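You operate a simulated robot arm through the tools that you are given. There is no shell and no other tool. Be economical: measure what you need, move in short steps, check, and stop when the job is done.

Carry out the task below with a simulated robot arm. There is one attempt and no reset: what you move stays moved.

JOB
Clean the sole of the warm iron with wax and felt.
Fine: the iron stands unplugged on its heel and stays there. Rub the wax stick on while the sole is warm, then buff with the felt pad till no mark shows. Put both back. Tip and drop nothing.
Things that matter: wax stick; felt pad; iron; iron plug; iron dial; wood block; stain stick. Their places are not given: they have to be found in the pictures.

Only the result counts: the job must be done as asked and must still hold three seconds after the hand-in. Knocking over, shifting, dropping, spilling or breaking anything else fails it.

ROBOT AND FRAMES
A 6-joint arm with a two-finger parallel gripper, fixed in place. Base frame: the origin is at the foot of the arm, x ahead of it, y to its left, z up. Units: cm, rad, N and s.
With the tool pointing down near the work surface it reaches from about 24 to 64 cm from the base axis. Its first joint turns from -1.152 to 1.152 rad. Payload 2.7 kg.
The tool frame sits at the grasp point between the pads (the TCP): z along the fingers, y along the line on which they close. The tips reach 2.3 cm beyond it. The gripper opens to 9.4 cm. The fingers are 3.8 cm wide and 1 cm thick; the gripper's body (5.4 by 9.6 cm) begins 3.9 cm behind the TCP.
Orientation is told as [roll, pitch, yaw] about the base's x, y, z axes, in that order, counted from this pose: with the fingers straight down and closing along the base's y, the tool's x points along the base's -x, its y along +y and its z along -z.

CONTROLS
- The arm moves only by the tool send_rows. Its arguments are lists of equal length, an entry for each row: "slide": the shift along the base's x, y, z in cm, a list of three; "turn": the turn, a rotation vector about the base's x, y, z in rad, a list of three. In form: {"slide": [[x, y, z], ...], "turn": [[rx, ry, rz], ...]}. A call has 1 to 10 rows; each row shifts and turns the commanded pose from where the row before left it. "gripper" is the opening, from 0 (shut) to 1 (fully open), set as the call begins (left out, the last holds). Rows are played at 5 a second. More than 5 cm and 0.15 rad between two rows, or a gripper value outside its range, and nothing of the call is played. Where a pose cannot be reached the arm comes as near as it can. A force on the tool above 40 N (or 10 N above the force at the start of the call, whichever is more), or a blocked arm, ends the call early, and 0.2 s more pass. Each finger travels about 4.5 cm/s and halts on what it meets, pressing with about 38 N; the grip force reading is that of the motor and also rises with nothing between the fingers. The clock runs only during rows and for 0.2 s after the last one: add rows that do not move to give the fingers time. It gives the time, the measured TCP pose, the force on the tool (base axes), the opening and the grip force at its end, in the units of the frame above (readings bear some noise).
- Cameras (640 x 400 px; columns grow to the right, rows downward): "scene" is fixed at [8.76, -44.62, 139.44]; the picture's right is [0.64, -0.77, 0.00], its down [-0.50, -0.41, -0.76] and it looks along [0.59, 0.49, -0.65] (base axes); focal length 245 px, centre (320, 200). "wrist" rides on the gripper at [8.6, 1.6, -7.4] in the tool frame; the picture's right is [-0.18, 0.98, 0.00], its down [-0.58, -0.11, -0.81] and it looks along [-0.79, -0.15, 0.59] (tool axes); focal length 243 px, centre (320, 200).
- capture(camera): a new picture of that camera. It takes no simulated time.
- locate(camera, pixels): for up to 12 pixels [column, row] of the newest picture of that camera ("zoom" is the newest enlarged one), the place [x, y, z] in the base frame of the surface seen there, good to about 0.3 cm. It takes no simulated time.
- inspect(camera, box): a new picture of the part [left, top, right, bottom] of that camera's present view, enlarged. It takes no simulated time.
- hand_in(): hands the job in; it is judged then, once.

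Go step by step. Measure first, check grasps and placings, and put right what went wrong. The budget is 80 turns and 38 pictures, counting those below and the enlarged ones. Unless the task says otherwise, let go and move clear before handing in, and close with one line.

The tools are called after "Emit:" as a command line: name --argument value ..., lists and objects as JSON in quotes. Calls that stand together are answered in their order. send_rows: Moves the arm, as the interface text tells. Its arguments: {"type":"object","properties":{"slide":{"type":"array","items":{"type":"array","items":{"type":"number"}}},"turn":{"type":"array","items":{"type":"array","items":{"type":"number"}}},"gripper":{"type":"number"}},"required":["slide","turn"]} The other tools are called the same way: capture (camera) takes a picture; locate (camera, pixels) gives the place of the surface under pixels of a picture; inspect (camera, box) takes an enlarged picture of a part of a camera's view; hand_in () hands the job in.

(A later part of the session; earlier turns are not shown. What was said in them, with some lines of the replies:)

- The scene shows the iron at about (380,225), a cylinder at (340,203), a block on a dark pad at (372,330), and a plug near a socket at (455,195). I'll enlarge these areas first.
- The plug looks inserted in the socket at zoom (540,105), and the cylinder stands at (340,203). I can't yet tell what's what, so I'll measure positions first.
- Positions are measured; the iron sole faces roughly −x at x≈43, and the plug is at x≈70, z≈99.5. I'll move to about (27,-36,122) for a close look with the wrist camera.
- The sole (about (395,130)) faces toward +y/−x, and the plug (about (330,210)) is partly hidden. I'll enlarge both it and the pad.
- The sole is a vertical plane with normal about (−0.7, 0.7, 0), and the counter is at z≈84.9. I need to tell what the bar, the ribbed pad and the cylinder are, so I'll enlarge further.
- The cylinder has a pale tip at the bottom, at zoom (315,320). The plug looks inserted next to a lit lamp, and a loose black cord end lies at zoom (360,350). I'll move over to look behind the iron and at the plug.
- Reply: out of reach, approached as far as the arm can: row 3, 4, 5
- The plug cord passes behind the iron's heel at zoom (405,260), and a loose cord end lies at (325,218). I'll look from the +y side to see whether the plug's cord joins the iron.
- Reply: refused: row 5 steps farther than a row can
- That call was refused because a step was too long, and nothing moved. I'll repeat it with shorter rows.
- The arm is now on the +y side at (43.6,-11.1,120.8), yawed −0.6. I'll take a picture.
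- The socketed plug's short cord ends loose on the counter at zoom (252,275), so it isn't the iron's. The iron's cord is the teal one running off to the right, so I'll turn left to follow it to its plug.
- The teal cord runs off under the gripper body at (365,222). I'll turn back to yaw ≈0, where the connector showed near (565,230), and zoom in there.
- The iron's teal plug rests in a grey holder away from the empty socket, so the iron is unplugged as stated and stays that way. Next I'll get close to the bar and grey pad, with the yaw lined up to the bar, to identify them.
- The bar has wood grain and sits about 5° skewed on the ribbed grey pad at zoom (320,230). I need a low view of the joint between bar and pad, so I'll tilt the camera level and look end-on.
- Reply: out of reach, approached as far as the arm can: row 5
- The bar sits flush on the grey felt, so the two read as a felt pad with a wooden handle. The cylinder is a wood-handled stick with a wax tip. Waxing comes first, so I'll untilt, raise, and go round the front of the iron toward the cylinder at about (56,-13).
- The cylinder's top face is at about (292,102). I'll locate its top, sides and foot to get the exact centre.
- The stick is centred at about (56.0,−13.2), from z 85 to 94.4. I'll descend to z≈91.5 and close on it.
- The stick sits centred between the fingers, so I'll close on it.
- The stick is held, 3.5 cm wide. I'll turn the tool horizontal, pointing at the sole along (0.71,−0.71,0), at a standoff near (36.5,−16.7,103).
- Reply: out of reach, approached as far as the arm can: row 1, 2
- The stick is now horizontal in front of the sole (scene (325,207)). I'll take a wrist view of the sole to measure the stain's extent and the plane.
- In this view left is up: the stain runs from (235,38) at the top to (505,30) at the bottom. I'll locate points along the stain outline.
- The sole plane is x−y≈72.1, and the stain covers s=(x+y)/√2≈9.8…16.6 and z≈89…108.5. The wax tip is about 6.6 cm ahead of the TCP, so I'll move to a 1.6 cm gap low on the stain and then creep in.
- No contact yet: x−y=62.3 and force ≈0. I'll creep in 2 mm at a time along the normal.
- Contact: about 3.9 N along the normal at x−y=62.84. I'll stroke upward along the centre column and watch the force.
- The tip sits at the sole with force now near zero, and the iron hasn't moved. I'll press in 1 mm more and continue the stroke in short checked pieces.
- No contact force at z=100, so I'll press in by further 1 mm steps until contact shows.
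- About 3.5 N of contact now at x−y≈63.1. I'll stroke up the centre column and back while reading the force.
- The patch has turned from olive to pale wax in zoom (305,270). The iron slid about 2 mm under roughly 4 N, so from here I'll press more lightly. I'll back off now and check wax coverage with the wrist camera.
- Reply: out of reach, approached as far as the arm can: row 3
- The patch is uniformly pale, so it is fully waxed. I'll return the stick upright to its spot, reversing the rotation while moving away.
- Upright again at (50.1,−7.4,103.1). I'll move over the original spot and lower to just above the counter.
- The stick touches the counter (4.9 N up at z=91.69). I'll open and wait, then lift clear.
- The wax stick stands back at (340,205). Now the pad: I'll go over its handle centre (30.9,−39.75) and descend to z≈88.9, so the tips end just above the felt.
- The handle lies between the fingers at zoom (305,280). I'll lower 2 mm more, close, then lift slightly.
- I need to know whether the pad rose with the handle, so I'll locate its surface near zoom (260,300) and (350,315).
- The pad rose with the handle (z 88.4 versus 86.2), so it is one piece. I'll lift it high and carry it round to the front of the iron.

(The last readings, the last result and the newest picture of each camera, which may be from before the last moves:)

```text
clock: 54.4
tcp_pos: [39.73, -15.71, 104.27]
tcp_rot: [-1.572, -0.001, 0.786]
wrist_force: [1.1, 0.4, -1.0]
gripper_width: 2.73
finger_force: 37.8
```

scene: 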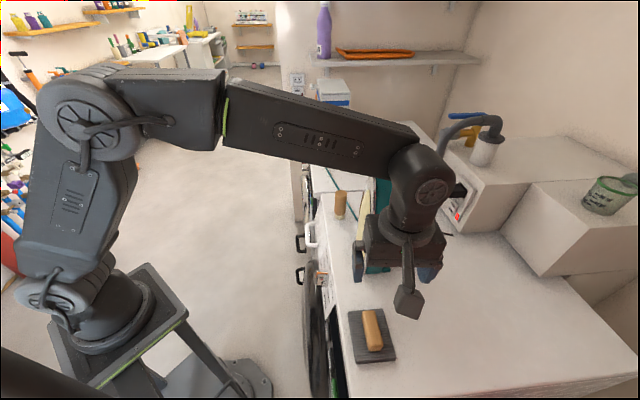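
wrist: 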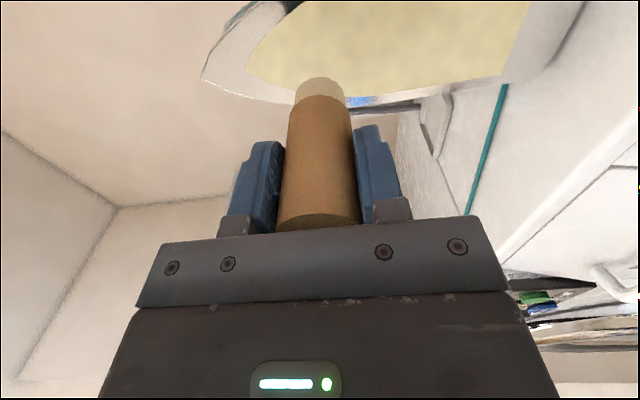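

The felt now faces the sole from (39.7,−15.7,104.3). I'll move to a 1.3 cm gap at s=13.2 and z≈93.

Emit:
send_rows --slide '[[-1.5, -2, -3], [-0.8, -2, -3], [1, -1.5, -3], [1.7, -1, -2.3], [1.7, -0.96, 0], [0, 0, 0]]' --turn '[[0, 0, 0], [0, 0, 0], [0, 0, 0], [0, 0, 0], [0, 0, 0], [0, 0, 0]]'

Emit:
send_rows --slide '[[0.35, -0.35, 0], [0.2, -0.2, 0], [0, 0, 0]]' --turn '[[0, 0, 0], [0, 0, 0], [0, 0, 0]]'

Emit:
send_rows --slide '[[0.07, -0.07, 0], [0.07, -0.07, 0], [0, 0, 0]]' --turn '[[0, 0, 0], [0, 0, 0], [0, 0, 0]]'

```text
clock: 55.8
tcp_pos: [41.99, -22.92, 93.07]
tcp_rot: [-1.571, 0.0, 0.785]
wrist_force: [-0.6, 0.3, -0.6]
gripper_width: 2.72
finger_force: 38.4
```

```text
clock: 56.6
tcp_pos: [42.58, -23.69, 93.0]
tcp_rot: [-1.573, -0.001, 0.786]
wrist_force: [-0.2, -0.1, -1.0]
gripper_width: 2.71
finger_force: 37.7
```

```text
clock: 57.4
tcp_pos: [42.7, -23.81, 93.06]
tcp_rot: [-1.571, 0.0, 0.784]
wrist_force: [0.4, 1.3, -0.3]
gripper_width: 2.73
finger_force: 37.3
```

Still essentially no contact at x−y=66.5. I'll creep in 1 mm steps.

Emit:
send_rows --slide '[[0.07, -0.07, 0], [0, 0, 0]]' --turn '[[0, 0, 0], [0, 0, 0]]'

Emit:
send_rows --slide '[[0.07, -0.07, 0], [0, 0, 0]]' --turn '[[0, 0, 0], [0, 0, 0]]'

```text
clock: 58.0
tcp_pos: [42.81, -23.82, 93.01]
tcp_rot: [-1.571, 0.0, 0.784]
wrist_force: [0.1, 0.3, -1.1]
gripper_width: 2.74
finger_force: 37.8
```

```text
clock: 58.6
tcp_pos: [42.92, -23.93, 93.06]
tcp_rot: [-1.573, 0.002, 0.783]
wrist_force: [-0.6, -1.1, -1.3]
gripper_width: 2.73
finger_force: 38.1
```

Still free at x−y=66.8, so I'll keep creeping.

Emit:
send_rows --slide '[[0.07, -0.07, 0], [0, 0, 0]]' --turn '[[0, 0, 0], [0, 0, 0]]'

Emit:
send_rows --slide '[[0.05, -0.05, 0], [0, 0, 0]]' --turn '[[0, 0, 0], [0, 0, 0]]'

```text
clock: 59.2
tcp_pos: [42.93, -23.99, 93.12]
tcp_rot: [-1.573, 0.0, 0.783]
wrist_force: [-0.2, -1.1, -0.4]
gripper_width: 2.72
finger_force: 37.8
```

```text
clock: 59.8
tcp_pos: [43.1, -24.13, 93.03]
tcp_rot: [-1.573, 0.001, 0.78]
wrist_force: [-0.4, -0.7, -0.3]
gripper_width: 2.71
finger_force: 38.4
```

Still free at x−y≈67.1, so I'll go on.

Emit:
send_rows --slide '[[0.06, -0.06, 0], [0, 0, 0]]' --turn '[[0, 0, 0], [0, 0, 0]]'

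Emit:
send_rows --slide '[[0.06, -0.06, 0], [0, 0, 0]]' --turn '[[0, 0, 0], [0, 0, 0]]'

Emit:
inspect --camera "scene" --box '[310, 160, 430, 280]'

```text
clock: 60.4
tcp_pos: [43.03, -24.02, 93.02]
tcp_rot: [-1.572, 0.0, 0.783]
wrist_force: [-3.0, 2.8, 0.7]
gripper_width: 2.7
finger_force: 38.6
```

```text
clock: 61.0
tcp_pos: [43.05, -24.14, 93.09]
tcp_rot: [-1.572, -0.001, 0.782]
wrist_force: [-1.9, 3.8, 1.2]
gripper_width: 2.72
finger_force: 38.2
```

```text
3.33 times, centred on (370, 220) of scene
```

zoom: 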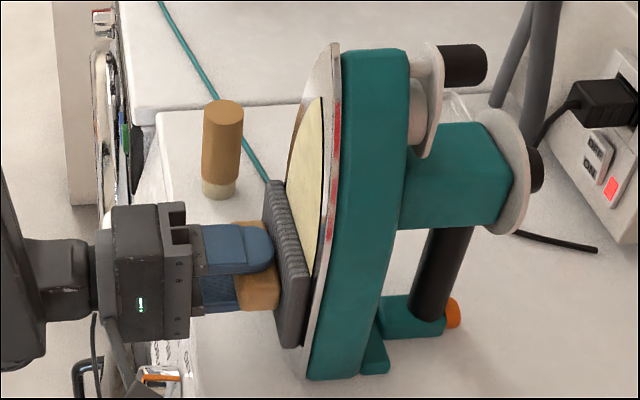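

The felt is flush with the sole at about 4 N and the iron is upright. I'll buff upward with slow strokes and check the force.

Emit:
send_rows --slide '[[0, 0, 1], [0, 0, 1], [0, 0, 1], [0, 0, 1], [0, 0, 1], [0, 0, 1]]' --turn '[[0, 0, 0], [0, 0, 0], [0, 0, 0], [0, 0, 0], [0, 0, 0], [0, 0, 0]]'

Emit:
send_rows --slide '[[0, 0, 1], [0, 0, 1], [0, 0, 1], [0, 0, 1], [0, 0, 1], [0, 0, 1]]' --turn '[[0, 0, 0], [0, 0, 0], [0, 0, 0], [0, 0, 0], [0, 0, 0], [0, 0, 0]]'

```text
clock: 62.4
tcp_pos: [43.14, -24.23, 99.08]
tcp_rot: [-1.573, 0.0, 0.784]
wrist_force: [-0.1, 0.3, -1.7]
gripper_width: 2.74
finger_force: 38.1
```

```text
clock: 63.8
tcp_pos: [43.13, -24.22, 105.11]
tcp_rot: [-1.572, 0.0, 0.784]
wrist_force: [0.5, 0.8, -1.6]
gripper_width: 2.75
finger_force: 38.3
```

Contact eased going up. I'll check the forces on the way back down.

Emit:
send_rows --slide '[[0, 0, -1.5], [0, 0, -1.5], [0, 0, -1.5], [0, 0, -1.5]]' --turn '[[0, 0, 0], [0, 0, 0], [0, 0, 0], [0, 0, 0]]'

Emit:
send_rows --slide '[[0, 0, -1.5], [0, 0, -1.5], [0, 0, -1.5], [0, 0, -1.5], [0, 0, -1]]' --turn '[[0, 0, 0], [0, 0, 0], [0, 0, 0], [0, 0, 0], [0, 0, 0]]'

Emit:
inspect --camera "scene" --box '[310, 160, 430, 280]'

```text
clock: 64.8
tcp_pos: [43.09, -24.17, 98.96]
tcp_rot: [-1.573, -0.001, 0.784]
wrist_force: [0.6, -0.1, -1.0]
gripper_width: 2.73
finger_force: 38.4
```

```text
clock: 66.0
tcp_pos: [43.07, -24.07, 91.95]
tcp_rot: [-1.572, 0.0, 0.783]
wrist_force: [0.3, -0.6, -0.9]
gripper_width: 2.73
finger_force: 37.7
```

```text
3.33 times, centred on (370, 220) of scene
```

zoom: 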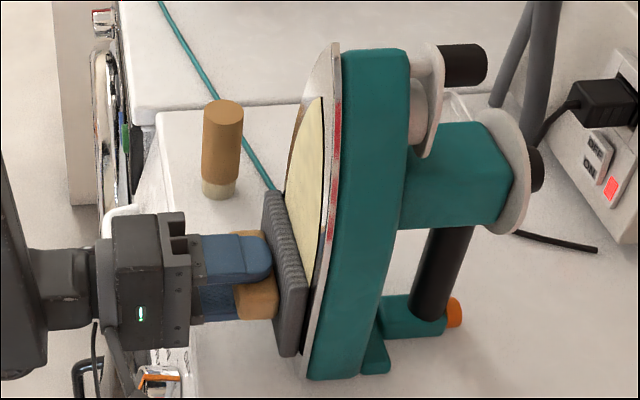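

The patch is still pale in zoom (310,170), so the felt had barely any pressure. An upward drag unloads the iron, so I'll press lightly in half-millimetre steps at z≈100 and stroke downward instead.

Emit:
send_rows --slide '[[0, 0, 2], [0, 0, 2], [0, 0, 2], [0, 0, 2], [0.05, -0.05, 0], [0, 0, 0]]' --turn '[[0, 0, 0], [0, 0, 0], [0, 0, 0], [0, 0, 0], [0, 0, 0], [0, 0, 0]]'

Emit:
send_rows --slide '[[0.04, -0.04, 0], [0, 0, 0]]' --turn '[[0, 0, 0], [0, 0, 0]]'

```text
clock: 67.4
tcp_pos: [43.15, -24.23, 99.94]
tcp_rot: [-1.571, -0.002, 0.786]
wrist_force: [-2.8, 2.0, -0.8]
gripper_width: 2.74
finger_force: 38.5
```

```text
clock: 68.0
tcp_pos: [43.14, -24.4, 100.07]
tcp_rot: [-1.574, 0.001, 0.784]
wrist_force: [-2.6, 1.3, -0.3]
gripper_width: 2.74
finger_force: 38.4
```

About 3 N of contact, so I'll stroke down and read.

Emit:
send_rows --slide '[[0, 0, -1], [0, 0, -1], [0, 0, -1]]' --turn '[[0, 0, 0], [0, 0, 0], [0, 0, 0]]'

Emit:
send_rows --slide '[[0, 0, -1], [0, 0, -1], [0, 0, -1], [0, 0, -1], [0, 0, -1]]' --turn '[[0, 0, 0], [0, 0, 0], [0, 0, 0], [0, 0, 0], [0, 0, 0]]'

Emit:
send_rows --slide '[[0.03, -0.03, 1], [0, 0, 1], [0, 0, 1]]' --turn '[[0, 0, 0], [0, 0, 0], [0, 0, 0]]'

```text
clock: 68.8
tcp_pos: [43.26, -24.25, 97.09]
tcp_rot: [-1.574, 0.001, 0.78]
wrist_force: [-0.5, -0.4, -0.5]
gripper_width: 2.73
finger_force: 38.1
```

```text
clock: 70.0
tcp_pos: [43.2, -24.17, 92.06]
tcp_rot: [-1.574, 0.0, 0.781]
wrist_force: [-0.3, -0.1, -0.7]
gripper_width: 2.74
finger_force: 37.9
```

```text
clock: 70.8
tcp_pos: [43.33, -24.19, 95.07]
tcp_rot: [-1.573, 0.0, 0.782]
wrist_force: [-0.8, 1.5, 0.1]
gripper_width: 2.73
finger_force: 38.1
```

Force is about 1.5 N at z=95. I'll run several short up-and-down strokes with only a trace of extra pressing, then look.

Emit:
send_rows --slide '[[0.03, -0.03, 1.5], [0, 0, 1.5], [0, 0, 1.5], [0, 0, 1.5], [0.02, -0.02, 1.5], [0, 0, -1.5], [0, 0, -1.5], [0.02, -0.02, -1.5], [0, 0, -1.5], [0, 0, -1.5]]' --turn '[[0, 0, 0], [0, 0, 0], [0, 0, 0], [0, 0, 0], [0, 0, 0], [0, 0, 0], [0, 0, 0], [0, 0, 0], [0, 0, 0], [0, 0, 0]]'

Emit:
inspect --camera "scene" --box '[310, 160, 430, 280]'

```text
clock: 73.0
tcp_pos: [43.44, -24.37, 95.0]
tcp_rot: [-1.574, 0.001, 0.782]
wrist_force: [-1.5, 1.6, 0.1]
gripper_width: 2.72
finger_force: 37.9
```

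```text
3.33 times, centred on (370, 220) of scene
```

zoom: 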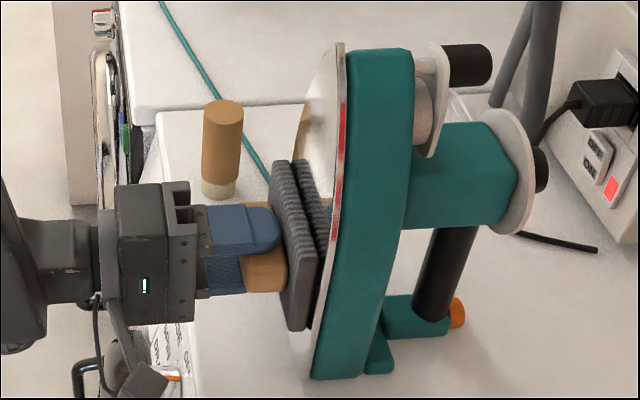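

The sole is now bright metal with no mark (zoom (320,130)), and the iron stands upright, shifted only a few millimetres. I'll back off, then reverse the path to carry the pad home.

Emit:
send_rows --slide '[[-0.5, 0.5, 0], [-2, 2, 0], [-2, 2, 1.5], [0.8, 2, 3], [0, 2.2, 3], [0, 0, 1.8], [0, 0, 0]]' --turn '[[0, 0, 0], [0, 0, 0], [0, 0, 0], [0, 0, 0], [0, 0, 0], [0, 0, 0], [0, 0, 0]]'

Emit:
capture --camera "wrist"

```text
clock: 74.6
tcp_pos: [39.49, -15.75, 104.41]
tcp_rot: [-1.571, 0.0, 0.785]
wrist_force: [-0.3, -0.1, -1.2]
gripper_width: 2.73
finger_force: 37.6
```

```text
2 pictures are left
```

wrist: 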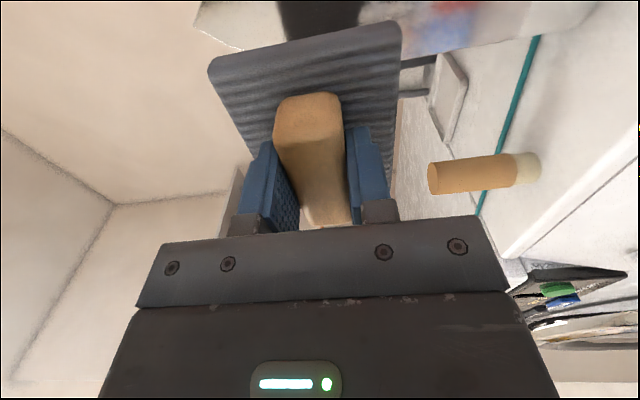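

The sole is mirror-clean at (400,25), and the stick stands at (485,172). I'll rotate the tool down and carry the pad back.

Emit:
send_rows --slide '[[1, 1, 0], [1, 1, 0], [1, 1, 0], [0, 0, 0], [0, 0, 0], [0, 0, 0], [0, 0, 0], [0, 0, 0], [0, 0, 0], [0, 0, 0]]' --turn '[[0.101, 0.101, 0], [0.101, 0.101, 0], [0.101, 0.101, 0], [0.101, 0.101, 0], [0.101, 0.101, 0], [0.101, 0.101, 0], [0.101, 0.101, 0], [0.101, 0.101, 0], [0.101, 0.101, 0], [0.101, 0.101, 0]]'

Emit:
send_rows --slide '[[-1, -1, 0], [-3.5, -2.5, 0], [-3.5, -3, 0], [-3.5, -3, 0], [-2, -4, 0], [-0.5, -4.5, 0], [1, -4.5, 0], [1, -4.5, 0], [0, 0, 0]]' --turn '[[0.101, 0.101, 0], [0, 0, -0.105], [0, 0, 0], [0, 0, 0], [0, 0, 0], [0, 0, 0], [0, 0, 0], [0, 0, 0], [0, 0, 0]]'

```text
clock: 76.8
tcp_pos: [42.6, -12.65, 104.32]
tcp_rot: [-0.142, -0.001, 0.783]
wrist_force: [-0.3, -0.3, 0.0]
gripper_width: 2.73
finger_force: 37.9
```

```text
clock: 78.8
tcp_pos: [30.36, -39.72, 104.27]
tcp_rot: [0.001, -0.001, 0.681]
wrist_force: [0.4, 0.3, -0.7]
gripper_width: 2.73
finger_force: 38.0
```

I'm above the original spot. I'll correct x by +0.5 and lower to just above the counter.

Emit:
send_rows --slide '[[0.52, 0.04, 0], [0, 0, -4.5], [0, 0, -4.5], [0, 0, -4], [0, 0, -1.9], [0, 0, 0]]' --turn '[[0, 0, 0], [0, 0, 0], [0, 0, 0], [0, 0, 0], [0, 0, 0], [0, 0, 0]]'

Emit:
send_rows --slide '[[0, 0, -0.15], [0, 0, -0.15], [0, 0, 0]]' --turn '[[0, 0, 0], [0, 0, 0], [0, 0, 0]]'

```text
clock: 80.2
tcp_pos: [30.99, -39.69, 89.38]
tcp_rot: [-0.001, -0.001, 0.679]
wrist_force: [-0.1, -0.6, -1.3]
gripper_width: 2.71
finger_force: 38.1
```

```text
clock: 81.0
tcp_pos: [31.13, -39.79, 89.23]
tcp_rot: [0.0, 0.001, 0.68]
wrist_force: [-0.2, 0.0, -0.2]
gripper_width: 2.76
finger_force: 38.1
```

Not firmly down yet, so I'll lower a little more.

Emit:
send_rows --slide '[[0, 0, -0.1], [0, 0, 0]]' --turn '[[0, 0, 0], [0, 0, 0]]'

Emit:
send_rows --slide '[[0, 0, -0.08], [0, 0, 0]]' --turn '[[0, 0, 0], [0, 0, 0]]'

```text
clock: 81.6
tcp_pos: [31.11, -39.68, 89.14]
tcp_rot: [0.0, 0.0, 0.682]
wrist_force: [-0.7, 1.2, 2.4]
gripper_width: 2.73
finger_force: 38.2
```

```text
clock: 82.2
tcp_pos: [31.07, -39.65, 89.12]
tcp_rot: [-0.001, -0.001, 0.681]
wrist_force: [-2.2, 2.0, 10.5]
gripper_width: 2.71
finger_force: 38.0
```

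The pad is seated (10.5 N up). I'll open, wait and rise clear.

Emit:
send_rows --slide '[[0, 0, 0], [0, 0, 0], [0, 0, 0], [0, 0, 0], [0, 0, 0], [0, 0, 0], [0, 0, 3], [0, 0, 4], [0, 0, 4], [0, 0, 4]]' --turn '[[0, 0, 0], [0, 0, 0], [0, 0, 0], [0, 0, 0], [0, 0, 0], [0, 0, 0], [0, 0, 0], [0, 0, 0], [0, 0, 0], [0, 0, 0]]' --gripper 1

Emit:
send_rows --slide '[[-1, 4, 2], [-1, 4.5, 2], [0, 4.5, 2], [0, 4.5, 2], [0, 4.5, 2], [0, 4.5, 0], [0, 0, 0]]' --turn '[[0, 0, 0], [0, 0, 0], [0, 0, 0], [0, 0, 0], [0, 0, 0], [0, 0, 0], [0, 0, 0]]'

Emit:
capture --camera "scene"

```text
clock: 84.4
tcp_pos: [31.15, -39.56, 104.01]
tcp_rot: [0.001, 0.0, 0.68]
wrist_force: [0.3, 0.3, 0.2]
gripper_width: 9.41
finger_force: 0.1
```

```text
refused: row 2 steps farther than a row can; nothing moved
```

```text
1 pictures are left
```

scene: 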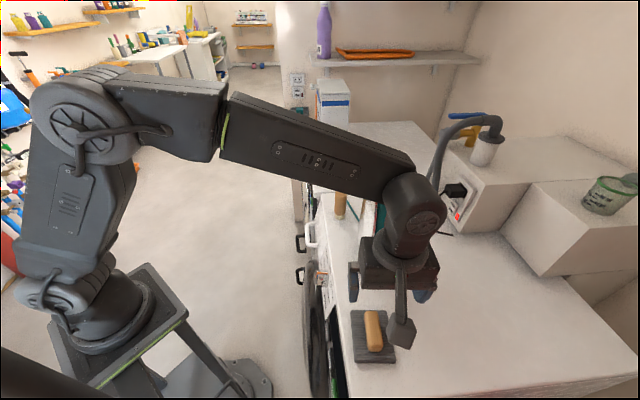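

The pad is back at (372,335). The last move was refused for step length, so I'll move clear with shorter rows and take a final look.

Emit:
send_rows --slide '[[-1, 4, 2], [-1, 4, 2], [0, 4, 2], [0, 4, 2], [0, 4, 2], [0, 4, 2], [0, 4, 1], [0, 3, 0], [0, 0, 0]]' --turn '[[0, 0, 0], [0, 0, 0], [0, 0, 0], [0, 0, 0], [0, 0, 0], [0, 0, 0], [0, 0, 0], [0, 0, 0], [0, 0, 0]]'

Emit:
capture --camera "scene"

Emit:
locate --camera "scene" --pixels '[[340, 193], [339, 216], [372, 330], [350, 312], [385, 310], [396, 357], [358, 360], [366, 262], [412, 180]]'

```text
clock: 86.4
tcp_pos: [29.06, -8.61, 116.88]
tcp_rot: [-0.001, -0.001, 0.68]
wrist_force: [-0.3, 0.9, -0.6]
gripper_width: 9.39
finger_force: 0.1
```

```text
0 pictures are left
```

scene: 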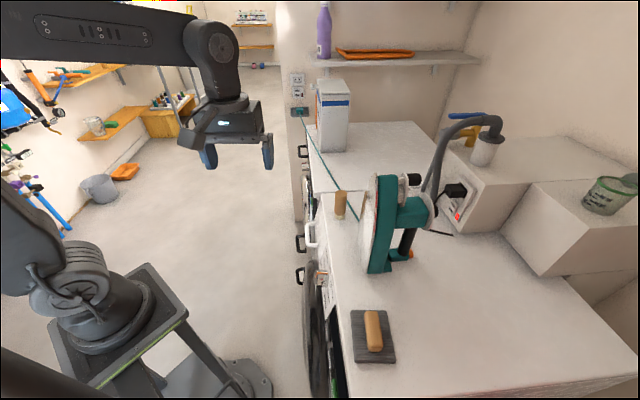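

```text
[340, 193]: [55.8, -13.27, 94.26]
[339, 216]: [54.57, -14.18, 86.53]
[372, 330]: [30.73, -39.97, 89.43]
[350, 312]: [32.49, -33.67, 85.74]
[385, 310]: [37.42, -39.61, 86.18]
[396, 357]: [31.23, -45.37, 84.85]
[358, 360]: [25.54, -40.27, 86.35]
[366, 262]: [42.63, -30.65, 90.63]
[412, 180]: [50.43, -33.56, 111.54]
```

The sole is clean, the iron is upright on its heel and unplugged, the stick and pad match their starting positions, and the arm is clear. I'm handing in.

Emit:
hand_in

```text
The job is handed in.
```

The iron's sole was waxed and buffed until no mark showed, the wax stick and felt pad are back in place, and the iron stands unplugged on its heel, though the rubbing slid it about 0.7 cm back.
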